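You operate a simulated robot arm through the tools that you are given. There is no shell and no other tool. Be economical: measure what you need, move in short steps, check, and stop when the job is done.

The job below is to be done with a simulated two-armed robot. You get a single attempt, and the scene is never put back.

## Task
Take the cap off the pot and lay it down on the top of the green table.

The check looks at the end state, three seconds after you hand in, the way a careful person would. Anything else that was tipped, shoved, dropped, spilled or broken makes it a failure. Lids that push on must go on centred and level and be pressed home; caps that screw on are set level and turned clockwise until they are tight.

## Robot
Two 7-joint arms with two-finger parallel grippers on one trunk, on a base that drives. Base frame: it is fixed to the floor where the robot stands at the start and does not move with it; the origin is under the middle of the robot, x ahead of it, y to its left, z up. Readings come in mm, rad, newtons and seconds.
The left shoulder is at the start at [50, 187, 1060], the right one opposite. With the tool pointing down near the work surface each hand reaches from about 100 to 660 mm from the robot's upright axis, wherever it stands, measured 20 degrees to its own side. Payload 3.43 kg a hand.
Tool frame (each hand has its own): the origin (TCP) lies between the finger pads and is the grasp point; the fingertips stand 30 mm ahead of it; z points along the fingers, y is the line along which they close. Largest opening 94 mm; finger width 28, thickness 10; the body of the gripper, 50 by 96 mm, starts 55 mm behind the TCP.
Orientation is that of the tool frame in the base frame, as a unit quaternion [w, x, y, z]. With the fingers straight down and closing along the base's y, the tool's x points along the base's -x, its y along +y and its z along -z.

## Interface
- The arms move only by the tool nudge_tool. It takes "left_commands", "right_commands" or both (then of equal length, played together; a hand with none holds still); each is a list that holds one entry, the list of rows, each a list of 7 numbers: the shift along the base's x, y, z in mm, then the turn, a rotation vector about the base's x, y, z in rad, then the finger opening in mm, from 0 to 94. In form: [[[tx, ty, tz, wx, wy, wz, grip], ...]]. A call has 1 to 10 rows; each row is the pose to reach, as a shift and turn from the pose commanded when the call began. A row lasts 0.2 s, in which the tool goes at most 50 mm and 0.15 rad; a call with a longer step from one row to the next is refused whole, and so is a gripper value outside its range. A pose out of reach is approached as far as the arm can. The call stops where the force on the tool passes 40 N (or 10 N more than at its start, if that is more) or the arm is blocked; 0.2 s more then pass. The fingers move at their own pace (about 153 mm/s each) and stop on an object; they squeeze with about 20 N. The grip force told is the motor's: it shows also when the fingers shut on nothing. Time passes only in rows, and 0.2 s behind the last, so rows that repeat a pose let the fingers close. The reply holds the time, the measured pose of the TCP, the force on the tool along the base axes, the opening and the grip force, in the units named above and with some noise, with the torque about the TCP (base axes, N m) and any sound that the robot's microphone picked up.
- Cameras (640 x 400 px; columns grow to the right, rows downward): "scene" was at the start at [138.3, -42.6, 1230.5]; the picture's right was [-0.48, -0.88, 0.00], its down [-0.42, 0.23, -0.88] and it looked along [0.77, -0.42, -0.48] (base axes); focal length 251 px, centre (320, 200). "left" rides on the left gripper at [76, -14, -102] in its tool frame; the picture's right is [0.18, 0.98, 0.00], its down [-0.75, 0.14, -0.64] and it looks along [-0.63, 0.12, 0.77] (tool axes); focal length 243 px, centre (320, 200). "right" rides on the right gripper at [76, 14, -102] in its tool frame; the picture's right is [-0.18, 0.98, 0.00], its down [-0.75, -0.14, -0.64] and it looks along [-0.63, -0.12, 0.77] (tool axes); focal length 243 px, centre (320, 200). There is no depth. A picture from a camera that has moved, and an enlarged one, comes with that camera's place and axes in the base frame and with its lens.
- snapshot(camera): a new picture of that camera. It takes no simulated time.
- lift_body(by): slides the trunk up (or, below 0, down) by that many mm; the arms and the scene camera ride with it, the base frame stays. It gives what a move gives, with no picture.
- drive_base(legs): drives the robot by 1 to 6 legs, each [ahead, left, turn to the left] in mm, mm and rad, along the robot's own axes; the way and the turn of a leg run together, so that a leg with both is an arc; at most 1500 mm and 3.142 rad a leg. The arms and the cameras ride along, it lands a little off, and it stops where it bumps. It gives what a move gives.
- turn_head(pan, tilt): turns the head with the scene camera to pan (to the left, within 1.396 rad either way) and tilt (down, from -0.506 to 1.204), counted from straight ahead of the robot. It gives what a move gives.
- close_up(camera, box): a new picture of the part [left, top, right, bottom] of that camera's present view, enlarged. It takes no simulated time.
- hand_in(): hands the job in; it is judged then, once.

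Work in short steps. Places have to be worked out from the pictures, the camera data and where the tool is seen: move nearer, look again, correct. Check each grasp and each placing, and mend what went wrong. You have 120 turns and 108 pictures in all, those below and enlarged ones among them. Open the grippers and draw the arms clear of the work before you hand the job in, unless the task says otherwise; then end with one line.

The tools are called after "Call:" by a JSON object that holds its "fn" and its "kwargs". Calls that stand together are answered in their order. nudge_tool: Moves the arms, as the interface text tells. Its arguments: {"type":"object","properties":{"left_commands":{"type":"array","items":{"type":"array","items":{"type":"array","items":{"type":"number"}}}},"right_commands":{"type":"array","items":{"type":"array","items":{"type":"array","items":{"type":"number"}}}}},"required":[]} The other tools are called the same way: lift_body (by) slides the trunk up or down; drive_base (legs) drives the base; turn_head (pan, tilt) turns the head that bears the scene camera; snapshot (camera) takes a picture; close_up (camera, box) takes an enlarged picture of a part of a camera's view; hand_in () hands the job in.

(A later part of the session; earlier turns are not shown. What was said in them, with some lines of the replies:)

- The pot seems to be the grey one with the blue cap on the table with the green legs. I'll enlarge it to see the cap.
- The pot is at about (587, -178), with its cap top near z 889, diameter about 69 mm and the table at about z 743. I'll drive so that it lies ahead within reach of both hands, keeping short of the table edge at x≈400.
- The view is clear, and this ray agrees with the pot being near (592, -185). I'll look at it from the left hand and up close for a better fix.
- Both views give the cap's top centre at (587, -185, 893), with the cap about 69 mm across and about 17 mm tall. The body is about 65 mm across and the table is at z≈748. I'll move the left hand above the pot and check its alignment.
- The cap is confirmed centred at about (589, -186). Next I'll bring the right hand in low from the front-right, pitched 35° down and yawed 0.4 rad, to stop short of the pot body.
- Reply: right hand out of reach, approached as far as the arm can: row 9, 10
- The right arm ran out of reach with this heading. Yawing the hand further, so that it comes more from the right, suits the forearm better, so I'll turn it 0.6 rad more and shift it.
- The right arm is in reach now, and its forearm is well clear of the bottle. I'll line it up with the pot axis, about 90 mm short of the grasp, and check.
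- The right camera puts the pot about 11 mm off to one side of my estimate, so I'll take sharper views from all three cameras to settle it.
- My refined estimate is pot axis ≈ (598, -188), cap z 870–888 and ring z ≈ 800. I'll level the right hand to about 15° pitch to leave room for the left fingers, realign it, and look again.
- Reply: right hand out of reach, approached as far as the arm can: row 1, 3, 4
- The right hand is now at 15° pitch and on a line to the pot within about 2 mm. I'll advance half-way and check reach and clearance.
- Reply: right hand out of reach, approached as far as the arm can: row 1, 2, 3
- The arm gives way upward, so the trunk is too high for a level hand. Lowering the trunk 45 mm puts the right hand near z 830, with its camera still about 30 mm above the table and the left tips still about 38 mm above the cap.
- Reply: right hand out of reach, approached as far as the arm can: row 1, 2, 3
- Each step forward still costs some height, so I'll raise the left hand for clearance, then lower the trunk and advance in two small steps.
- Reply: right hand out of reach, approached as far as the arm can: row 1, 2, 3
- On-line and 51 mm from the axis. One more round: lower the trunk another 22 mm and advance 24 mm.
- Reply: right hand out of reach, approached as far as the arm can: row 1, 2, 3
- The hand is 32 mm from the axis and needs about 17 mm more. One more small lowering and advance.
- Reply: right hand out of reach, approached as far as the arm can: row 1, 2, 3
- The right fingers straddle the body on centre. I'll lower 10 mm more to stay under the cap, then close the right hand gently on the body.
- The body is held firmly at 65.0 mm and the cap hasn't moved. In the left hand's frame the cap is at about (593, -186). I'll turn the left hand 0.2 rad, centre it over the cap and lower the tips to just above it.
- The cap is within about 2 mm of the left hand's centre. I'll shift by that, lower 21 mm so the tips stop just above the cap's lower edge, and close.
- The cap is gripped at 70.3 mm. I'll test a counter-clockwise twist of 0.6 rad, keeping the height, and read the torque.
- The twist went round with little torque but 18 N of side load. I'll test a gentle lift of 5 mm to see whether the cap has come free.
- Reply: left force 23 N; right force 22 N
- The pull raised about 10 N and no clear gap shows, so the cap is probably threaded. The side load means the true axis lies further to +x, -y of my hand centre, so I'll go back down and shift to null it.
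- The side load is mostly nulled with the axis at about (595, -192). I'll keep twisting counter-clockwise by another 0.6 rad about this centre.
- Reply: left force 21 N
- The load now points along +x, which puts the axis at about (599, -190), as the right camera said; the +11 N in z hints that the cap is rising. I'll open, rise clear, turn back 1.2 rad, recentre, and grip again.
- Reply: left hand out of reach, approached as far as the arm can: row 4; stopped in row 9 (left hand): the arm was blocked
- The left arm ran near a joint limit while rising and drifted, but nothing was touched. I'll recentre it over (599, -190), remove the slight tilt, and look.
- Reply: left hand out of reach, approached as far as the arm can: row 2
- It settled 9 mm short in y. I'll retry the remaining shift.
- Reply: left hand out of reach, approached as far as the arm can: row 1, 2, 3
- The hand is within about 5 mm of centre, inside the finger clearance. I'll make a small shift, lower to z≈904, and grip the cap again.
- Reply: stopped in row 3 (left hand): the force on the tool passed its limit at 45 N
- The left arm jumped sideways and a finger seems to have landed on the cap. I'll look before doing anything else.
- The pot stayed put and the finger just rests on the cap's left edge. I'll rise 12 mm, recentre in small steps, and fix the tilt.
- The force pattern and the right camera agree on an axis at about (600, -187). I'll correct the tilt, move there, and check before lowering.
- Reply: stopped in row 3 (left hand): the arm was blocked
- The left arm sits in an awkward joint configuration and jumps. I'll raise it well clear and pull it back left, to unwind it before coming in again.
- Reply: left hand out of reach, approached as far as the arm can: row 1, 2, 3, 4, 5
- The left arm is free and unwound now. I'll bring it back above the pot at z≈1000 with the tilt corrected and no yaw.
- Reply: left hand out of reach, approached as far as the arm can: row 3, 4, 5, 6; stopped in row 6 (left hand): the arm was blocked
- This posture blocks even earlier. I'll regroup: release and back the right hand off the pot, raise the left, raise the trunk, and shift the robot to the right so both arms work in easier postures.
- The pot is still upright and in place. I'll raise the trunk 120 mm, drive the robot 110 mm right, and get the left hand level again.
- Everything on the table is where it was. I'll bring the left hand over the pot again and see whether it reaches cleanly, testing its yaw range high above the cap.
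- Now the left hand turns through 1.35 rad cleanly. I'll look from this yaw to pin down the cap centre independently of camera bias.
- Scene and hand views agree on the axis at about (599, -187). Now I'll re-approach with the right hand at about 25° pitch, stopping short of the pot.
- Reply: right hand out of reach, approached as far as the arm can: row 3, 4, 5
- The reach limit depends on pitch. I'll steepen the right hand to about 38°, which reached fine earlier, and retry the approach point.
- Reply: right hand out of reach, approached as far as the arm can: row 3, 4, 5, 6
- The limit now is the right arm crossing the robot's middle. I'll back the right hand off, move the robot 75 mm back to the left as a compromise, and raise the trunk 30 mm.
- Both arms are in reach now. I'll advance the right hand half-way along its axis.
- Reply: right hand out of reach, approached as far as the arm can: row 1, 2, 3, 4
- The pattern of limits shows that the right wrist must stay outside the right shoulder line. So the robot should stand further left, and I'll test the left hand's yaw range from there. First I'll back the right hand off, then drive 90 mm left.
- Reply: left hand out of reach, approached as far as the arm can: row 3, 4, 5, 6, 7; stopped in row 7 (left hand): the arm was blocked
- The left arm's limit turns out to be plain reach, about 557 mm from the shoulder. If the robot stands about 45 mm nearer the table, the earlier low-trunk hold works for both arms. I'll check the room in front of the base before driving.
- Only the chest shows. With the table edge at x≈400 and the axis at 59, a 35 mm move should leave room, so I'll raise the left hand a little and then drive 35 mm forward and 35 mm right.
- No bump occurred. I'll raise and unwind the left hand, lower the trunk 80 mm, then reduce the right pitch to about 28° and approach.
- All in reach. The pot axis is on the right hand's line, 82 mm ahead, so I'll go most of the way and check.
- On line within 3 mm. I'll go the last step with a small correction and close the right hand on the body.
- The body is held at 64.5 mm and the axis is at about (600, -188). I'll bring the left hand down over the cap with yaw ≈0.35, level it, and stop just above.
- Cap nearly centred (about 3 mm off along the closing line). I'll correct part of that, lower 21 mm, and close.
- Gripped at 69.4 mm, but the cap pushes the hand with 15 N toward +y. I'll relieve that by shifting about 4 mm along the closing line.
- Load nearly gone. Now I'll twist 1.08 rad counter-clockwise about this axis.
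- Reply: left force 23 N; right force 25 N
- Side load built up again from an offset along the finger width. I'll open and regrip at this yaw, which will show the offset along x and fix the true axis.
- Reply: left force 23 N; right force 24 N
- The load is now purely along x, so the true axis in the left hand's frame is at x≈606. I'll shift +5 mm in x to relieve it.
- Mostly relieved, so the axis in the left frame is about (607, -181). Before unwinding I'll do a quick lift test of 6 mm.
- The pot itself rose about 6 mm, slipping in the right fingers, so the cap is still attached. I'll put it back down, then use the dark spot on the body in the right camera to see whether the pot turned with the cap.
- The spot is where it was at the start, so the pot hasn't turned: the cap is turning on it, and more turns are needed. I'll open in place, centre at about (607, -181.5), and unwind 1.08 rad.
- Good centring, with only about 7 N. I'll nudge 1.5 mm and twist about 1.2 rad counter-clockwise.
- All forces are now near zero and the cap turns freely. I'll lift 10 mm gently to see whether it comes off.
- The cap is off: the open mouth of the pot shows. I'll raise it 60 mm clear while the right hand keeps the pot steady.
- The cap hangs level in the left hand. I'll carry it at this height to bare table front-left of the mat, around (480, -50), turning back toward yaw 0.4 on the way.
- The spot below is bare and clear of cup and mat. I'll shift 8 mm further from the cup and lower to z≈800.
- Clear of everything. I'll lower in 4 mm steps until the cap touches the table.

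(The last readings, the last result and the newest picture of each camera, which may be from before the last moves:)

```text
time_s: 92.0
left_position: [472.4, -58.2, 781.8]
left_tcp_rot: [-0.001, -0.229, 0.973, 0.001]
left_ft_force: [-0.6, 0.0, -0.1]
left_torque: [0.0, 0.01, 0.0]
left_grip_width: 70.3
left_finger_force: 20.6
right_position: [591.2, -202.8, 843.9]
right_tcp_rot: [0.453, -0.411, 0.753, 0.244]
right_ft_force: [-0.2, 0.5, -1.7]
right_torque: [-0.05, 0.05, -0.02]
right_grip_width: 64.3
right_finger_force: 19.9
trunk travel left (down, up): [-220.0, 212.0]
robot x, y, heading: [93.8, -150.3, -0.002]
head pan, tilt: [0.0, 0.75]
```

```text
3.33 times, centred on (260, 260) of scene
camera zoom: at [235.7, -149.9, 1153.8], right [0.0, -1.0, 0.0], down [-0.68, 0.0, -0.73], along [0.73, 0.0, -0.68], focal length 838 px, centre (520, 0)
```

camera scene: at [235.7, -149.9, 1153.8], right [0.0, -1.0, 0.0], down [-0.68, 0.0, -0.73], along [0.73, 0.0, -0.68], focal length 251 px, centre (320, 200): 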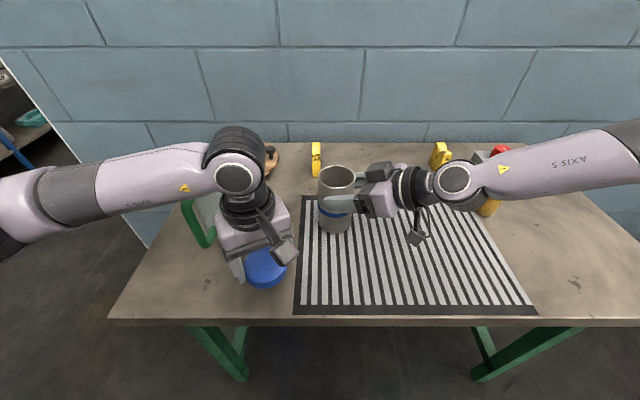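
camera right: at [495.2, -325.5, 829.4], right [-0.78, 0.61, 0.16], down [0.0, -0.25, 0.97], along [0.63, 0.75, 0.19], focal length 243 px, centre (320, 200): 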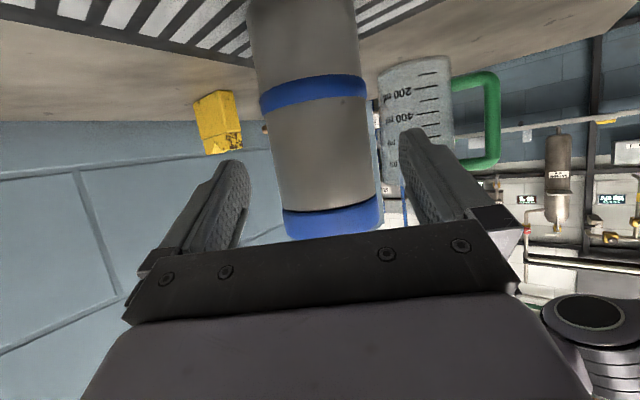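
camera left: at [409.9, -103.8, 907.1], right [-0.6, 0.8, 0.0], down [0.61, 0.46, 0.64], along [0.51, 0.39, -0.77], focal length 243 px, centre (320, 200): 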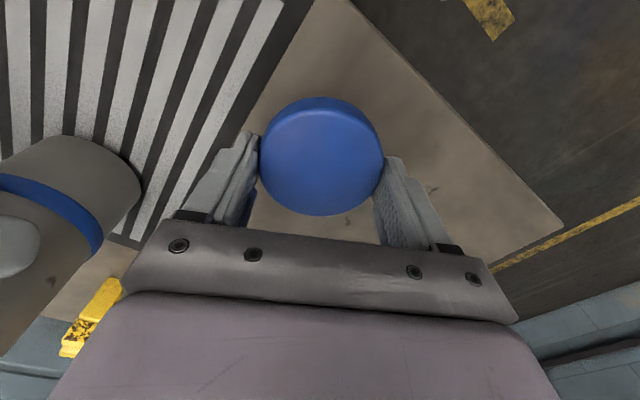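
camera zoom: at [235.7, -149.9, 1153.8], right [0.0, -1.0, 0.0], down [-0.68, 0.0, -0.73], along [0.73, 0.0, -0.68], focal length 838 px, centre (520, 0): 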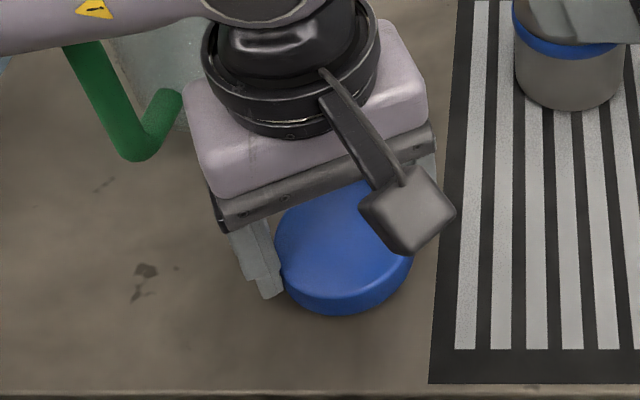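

No contact yet, but close. I'll continue in 2 mm steps.

Call:
{"fn": "nudge_tool", "kwargs": {"left_commands": [[[0, 0, -2, 0, 0, 0, 50], [0, 0, -4, 0, 0, 0, 50], [0, 0, -6, 0, 0, 0, 50]]]}}

```text
time_s: 92.8
left_position: [471.9, -59.1, 775.4]
left_tcp_rot: [-0.001, -0.229, 0.974, 0.0]
left_ft_force: [0.3, 0.2, -0.4]
left_torque: [-0.02, 0.0, -0.02]
left_grip_width: 70.8
left_finger_force: 20.4
right_position: [591.3, -203.1, 844.0]
right_tcp_rot: [0.452, -0.41, 0.754, 0.243]
right_ft_force: [0.0, -0.1, -1.9]
right_torque: [-0.08, 0.04, -0.01]
right_grip_width: 64.4
right_finger_force: 20.0
trunk travel left (down, up): [-220.0, 212.0]
robot x, y, heading: [93.7, -147.3, -0.003]
head pan, tilt: [0.0, 0.75]
```

Call:
{"fn": "nudge_tool", "kwargs": {"left_commands": [[[0, 0, -2, 0, 0, 0, 50], [0, 0, -4, 0, 0, 0, 50], [0, 0, -5, 0, 0, 0, 50]]]}}

Call:
{"fn": "close_up", "kwargs": {"camera": "scene", "box": [220, 230, 320, 300]}}

```text
time_s: 93.6
left_position: [471.2, -58.9, 773.1]
left_tcp_rot: [0.0, -0.229, 0.973, -0.002]
left_ft_force: [-1.5, 0.2, 10.2]
left_torque: [0.14, -0.21, 0.0]
left_grip_width: 70.4
left_finger_force: 20.3
right_position: [591.6, -203.0, 844.5]
right_tcp_rot: [0.452, -0.41, 0.754, 0.243]
right_ft_force: [0.6, 0.8, -2.5]
right_torque: [0.01, 0.07, -0.02]
right_grip_width: 64.4
right_finger_force: 20.1
trunk travel left (down, up): [-220.0, 212.0]
robot x, y, heading: [92.4, -150.1, 0.004]
head pan, tilt: [0.0, 0.75]
```

```text
5.71 times, centred on (270, 265) of scene
camera zoom: at [234.9, -150.0, 1154.2], right [0.0, -1.0, 0.0], down [-0.68, 0.0, -0.73], along [0.73, 0.0, -0.68], focal length 1437 px, centre (606, -171)
```

zoom: 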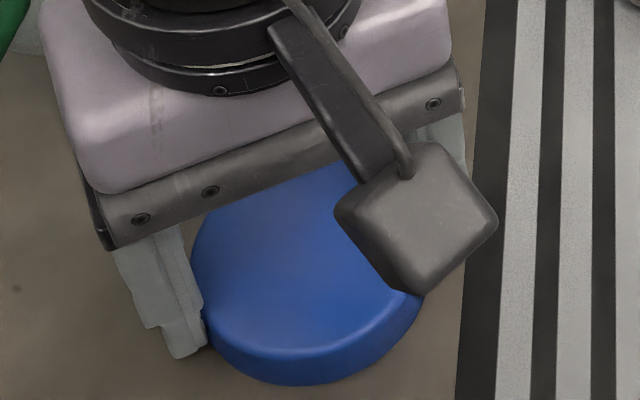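

Contact with 10 N: the cap is on the table. I'll ease 1 mm, open evenly, and rise straight up.

Call:
{"fn": "nudge_tool", "kwargs": {"left_commands": [[[0, 0, 1.5, 0, 0, 0, 60], [0, 0, 1.5, 0, 0, 0, 76], [0, 0, 1.5, 0, 0, 0, 92], [0, 0, 1.5, 0, 0, 0, 92], [0, 0, 25, 0, 0, 0, 92], [0, 0, 65, 0, 0, 0, 92], [0, 0, 110, 0, 0, 0, 92], [0, 0, 155, 0, 0, 0, 92], [0, 0, 200, 0, 0, 0, 92]]]}}

Call:
{"fn": "snapshot", "kwargs": {"camera": "scene"}}

Call:
{"fn": "snapshot", "kwargs": {"camera": "left"}}

```text
time_s: 95.6
left_position: [470.6, -58.5, 972.0]
left_tcp_rot: [-0.002, -0.229, 0.973, 0.0]
left_ft_force: [0.1, -0.3, 0.0]
left_torque: [-0.01, -0.02, 0.01]
left_grip_width: 92.1
left_finger_force: 0.1
right_position: [591.9, -201.6, 843.6]
right_tcp_rot: [0.452, -0.41, 0.754, 0.243]
right_ft_force: [-0.2, 0.6, -2.8]
right_torque: [-0.07, 0.05, 0.01]
right_grip_width: 64.4
right_finger_force: 20.3
trunk travel left (down, up): [-220.0, 212.0]
robot x, y, heading: [93.6, -150.1, 0.001]
head pan, tilt: [0.0, 0.75]
```

```text
18 pictures are left
camera scene: at [235.5, -150.0, 1153.8], right [0.0, -1.0, 0.0], down [-0.68, 0.0, -0.73], along [0.73, 0.0, -0.68], focal length 251 px, centre (320, 200)
```

scene: 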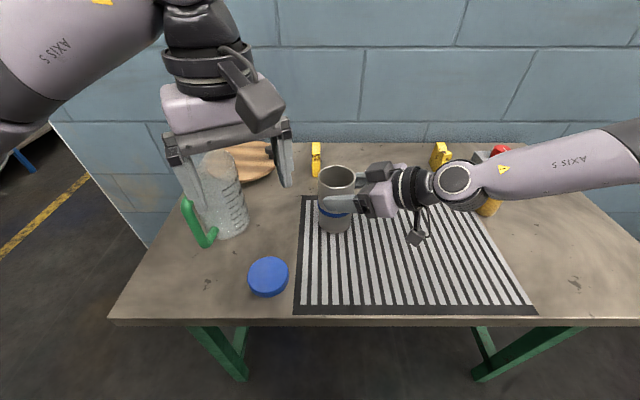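

```text
17 pictures are left
camera left: at [408.7, -104.9, 1075.3], right [-0.6, 0.8, 0.0], down [0.61, 0.46, 0.64], along [0.51, 0.39, -0.77], focal length 243 px, centre (320, 200)
```

left: 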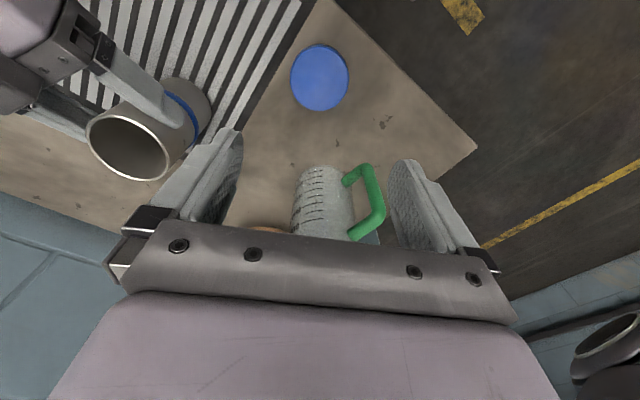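

The cap lies flat on the table. The pot still hangs slightly on the right hand (-2.5 N), so I'll lower it in 1 mm steps until it rests.

Call:
{"fn": "nudge_tool", "kwargs": {"right_commands": [[[0, 0, -1, 0, 0, 0, 50], [0, 0, -2, 0, 0, 0, 50], [0, 0, -3, 0, 0, 0, 50]]]}}

Call:
{"fn": "close_up", "kwargs": {"camera": "scene", "box": [300, 150, 400, 250]}}

```text
time_s: 96.4
left_position: [471.0, -58.5, 972.4]
left_tcp_rot: [-0.001, -0.229, 0.973, 0.0]
left_ft_force: [-0.2, 0.1, -0.5]
left_torque: [0.02, 0.0, 0.0]
left_grip_width: 91.9
left_finger_force: 0.1
right_position: [590.8, -204.1, 842.0]
right_tcp_rot: [0.452, -0.411, 0.753, 0.244]
right_ft_force: [0.4, -0.2, -1.5]
right_torque: [-0.02, 0.0, -0.01]
right_grip_width: 64.5
right_finger_force: 20.3
trunk travel left (down, up): [-220.0, 212.0]
robot x, y, heading: [93.6, -152.3, -0.003]
head pan, tilt: [0.0, 0.75]
```

```text
4.00 times, centred on (350, 200) of scene
camera zoom: at [235.6, -149.9, 1153.8], right [0.0, -1.0, 0.0], down [-0.68, 0.0, -0.73], along [0.73, 0.0, -0.68], focal length 1006 px, centre (200, 200)
```

zoom: 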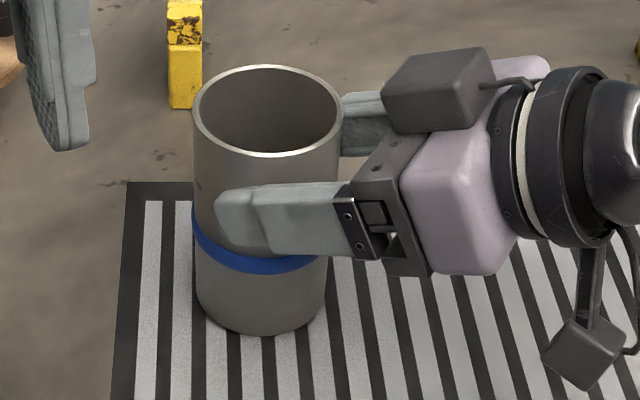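

Still hanging slightly; I'll lower another 3 mm.

Call:
{"fn": "nudge_tool", "kwargs": {"right_commands": [[[0, 0, -1, 0, 0, 0, 50], [0, 0, -2, 0, 0, 0, 50], [0, 0, -3, 0, 0, 0, 50]]]}}

```text
time_s: 97.2
left_position: [471.9, -57.8, 971.0]
left_tcp_rot: [0.0, -0.229, 0.973, 0.0]
left_ft_force: [1.0, 0.7, 0.2]
left_torque: [-0.06, 0.01, 0.0]
left_grip_width: 92.2
left_finger_force: 0.1
right_position: [590.5, -205.5, 841.1]
right_tcp_rot: [0.453, -0.41, 0.753, 0.243]
right_ft_force: [0.1, 0.0, -2.0]
right_torque: [-0.05, 0.03, -0.02]
right_grip_width: 64.6
right_finger_force: 20.2
right hand out of reach, approached as far as the arm can: row 3
trunk travel left (down, up): [-220.0, 212.0]
robot x, y, heading: [95.7, -152.2, 0.005]
head pan, tilt: [0.0, 0.75]
```

The arm is at its limit downward, so I'll lower with the trunk 2 mm at a time instead.

Call:
{"fn": "lift_body", "kwargs": {"by": -2}}

Call:
{"fn": "lift_body", "kwargs": {"by": -2}}

```text
time_s: 97.7
left_position: [470.4, -58.4, 970.0]
left_tcp_rot: [-0.001, -0.229, 0.973, 0.0]
left_ft_force: [0.1, -0.8, -0.8]
left_torque: [-0.01, 0.0, -0.03]
left_grip_width: 91.8
left_finger_force: 0.1
right_position: [591.9, -204.0, 838.3]
right_tcp_rot: [0.451, -0.411, 0.754, 0.243]
right_ft_force: [-0.4, -0.2, -0.2]
right_torque: [0.11, 0.03, 0.02]
right_grip_width: 64.4
right_finger_force: 19.8
trunk travel left (down, up): [-218.0, 214.0]
robot x, y, heading: [93.8, -146.7, -0.004]
head pan, tilt: [0.0, 0.75]
```

```text
time_s: 98.2
left_position: [469.8, -59.7, 967.4]
left_tcp_rot: [0.0, -0.229, 0.973, 0.0]
left_ft_force: [0.1, 0.1, -0.1]
left_torque: [0.0, -0.01, 0.03]
left_grip_width: 92.0
left_finger_force: 0.0
right_position: [590.3, -203.8, 839.0]
right_tcp_rot: [0.454, -0.41, 0.753, 0.243]
right_ft_force: [-2.1, -2.1, 8.5]
right_torque: [0.39, 0.18, 0.11]
right_grip_width: 64.8
right_finger_force: 20.1
trunk travel left (down, up): [-216.0, 216.0]
robot x, y, heading: [90.8, -151.0, -0.001]
head pan, tilt: [0.0, 0.75]
```

Contact: +8.5 N, so the pot stands on the table. I'll ease up 1 mm, then open the right hand and draw it straight back along its axis.

Call:
{"fn": "lift_body", "kwargs": {"by": 1.5}}

Call:
{"fn": "nudge_tool", "kwargs": {"right_commands": [[[0, 0, 0, 0, 0, 0, 70], [0, 0, 0, 0, 0, 0, 82], [0, 0, 0, 0, 0, 0, 94], [0, 0, 0, 0, 0, 0, 94], [-8, -13, 6, 0, 0, 0, 94], [-18, -28, 14, 0, 0, 0, 94], [-30, -46, 24, 0, 0, 0, 94], [-44, -68, 36, 0, 0, 0, 94], [-58, -90, 48, 0, 0, 0, 94]]]}}

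Call:
{"fn": "snapshot", "kwargs": {"camera": "scene"}}

```text
time_s: 98.7
left_position: [469.7, -59.5, 968.3]
left_tcp_rot: [-0.001, -0.23, 0.973, -0.001]
left_ft_force: [-0.5, 0.1, 0.1]
left_torque: [0.0, 0.0, -0.03]
left_grip_width: 92.0
left_finger_force: 0.0
right_position: [590.6, -203.9, 838.4]
right_tcp_rot: [0.453, -0.411, 0.752, 0.244]
right_ft_force: [1.0, 2.4, 6.5]
right_torque: [0.65, -0.18, -0.05]
right_grip_width: 64.6
right_finger_force: 20.3
trunk travel left (down, up): [-218.0, 214.0]
robot x, y, heading: [94.5, -150.8, -0.002]
head pan, tilt: [0.0, 0.75]
```

```text
time_s: 100.7
left_position: [469.4, -57.8, 969.4]
left_tcp_rot: [-0.001, -0.229, 0.973, 0.0]
left_ft_force: [-0.3, 0.5, 0.2]
left_torque: [-0.01, 0.02, -0.02]
left_grip_width: 92.3
left_finger_force: 0.1
right_position: [530.9, -294.8, 886.2]
right_tcp_rot: [0.452, -0.412, 0.753, 0.244]
right_ft_force: [1.0, 0.6, -0.3]
right_torque: [-0.01, -0.01, 0.03]
right_grip_width: 93.8
right_finger_force: 0.0
trunk travel left (down, up): [-218.0, 214.0]
robot x, y, heading: [93.6, -150.9, -0.002]
head pan, tilt: [0.0, 0.75]
```

```text
15 pictures are left
camera scene: at [235.3, -150.0, 1151.4], right [0.0, -1.0, 0.0], down [-0.68, 0.0, -0.73], along [0.73, 0.0, -0.68], focal length 251 px, centre (320, 200)
```

scene: 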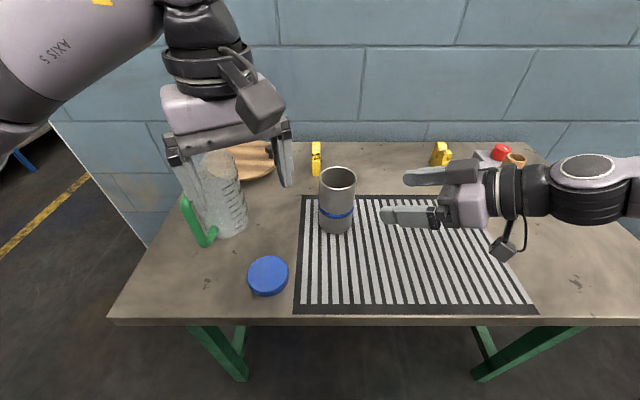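

The pot stands upright and the rest is undisturbed. I'll raise the trunk so both arms clear the work, then back the robot off and take a final look.

Call:
{"fn": "lift_body", "kwargs": {"by": 120}}

Call:
{"fn": "drive_base", "kwargs": {"legs": [[-120, 0, 0]]}}

Call:
{"fn": "snapshot", "kwargs": {"camera": "scene"}}

Call:
{"fn": "close_up", "kwargs": {"camera": "scene", "box": [200, 120, 480, 300]}}

```text
time_s: 102.2
left_position: [469.9, -58.0, 1089.2]
left_tcp_rot: [-0.001, -0.23, 0.973, -0.001]
left_ft_force: [-0.1, -0.1, -0.3]
left_torque: [0.02, 0.01, -0.03]
left_grip_width: 92.1
left_finger_force: 0.1
right_position: [532.1, -294.1, 1005.1]
right_tcp_rot: [0.452, -0.411, 0.753, 0.244]
right_ft_force: [0.3, 0.6, 1.3]
right_torque: [0.02, 0.0, -0.01]
right_grip_width: 93.9
right_finger_force: 0.1
trunk travel left (down, up): [-338.0, 94.0]
robot x, y, heading: [94.7, -149.4, 0.005]
head pan, tilt: [0.0, 0.75]
```

```text
time_s: 103.5
left_position: [348.8, -58.9, 1089.6]
left_tcp_rot: [-0.001, -0.23, 0.973, 0.0]
left_ft_force: [-0.8, 0.6, 0.5]
left_torque: [-0.04, 0.0, -0.03]
left_grip_width: 92.2
left_finger_force: 0.0
right_position: [411.8, -294.6, 1005.8]
right_tcp_rot: [0.452, -0.411, 0.754, 0.243]
right_ft_force: [-0.4, -0.3, 0.0]
right_torque: [-0.01, 0.01, -0.01]
right_grip_width: 94.2
right_finger_force: 0.0
trunk travel left (down, up): [-338.0, 94.0]
robot x, y, heading: [-26.8, -151.2, -0.006]
head pan, tilt: [0.0, 0.75]
```

```text
14 pictures are left
camera scene: at [115.1, -149.9, 1271.5], right [0.0, -1.0, 0.0], down [-0.68, 0.0, -0.73], along [0.73, 0.0, -0.68], focal length 251 px, centre (320, 200)
```

scene: 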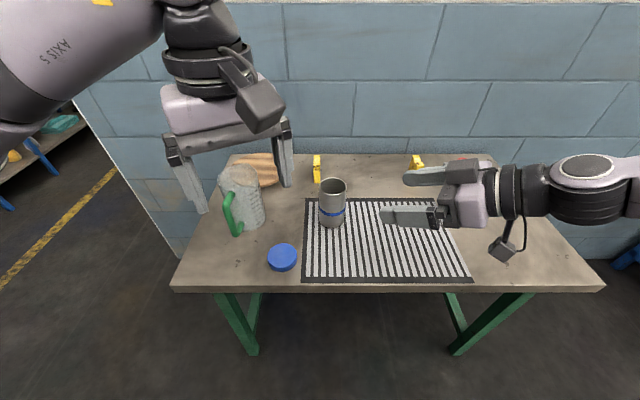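

```text
2.22 times, centred on (340, 210) of scene
camera zoom: at [115.1, -149.9, 1271.5], right [0.0, -1.0, 0.0], down [-0.68, 0.0, -0.73], along [0.73, 0.0, -0.68], focal length 559 px, centre (276, 178)
```

zoom: 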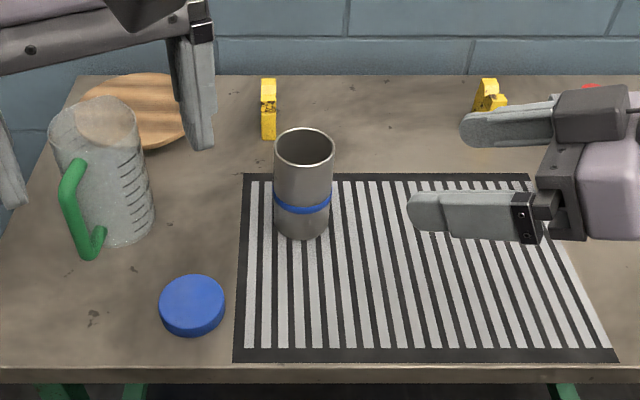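

The cap lies flat on the table, the pot stands upright on its mat, nothing else has moved, and both hands are empty and clear. I'm handing in.

Call:
{"fn": "hand_in", "kwargs": {}}

```text
The job is handed in.
```

I unscrewed the cap from the pot and laid it flat on the bare top of the green-legged table; the pot stands upright and open on its mat, within a few millimetres of where it was, and nothing else was disturbed.
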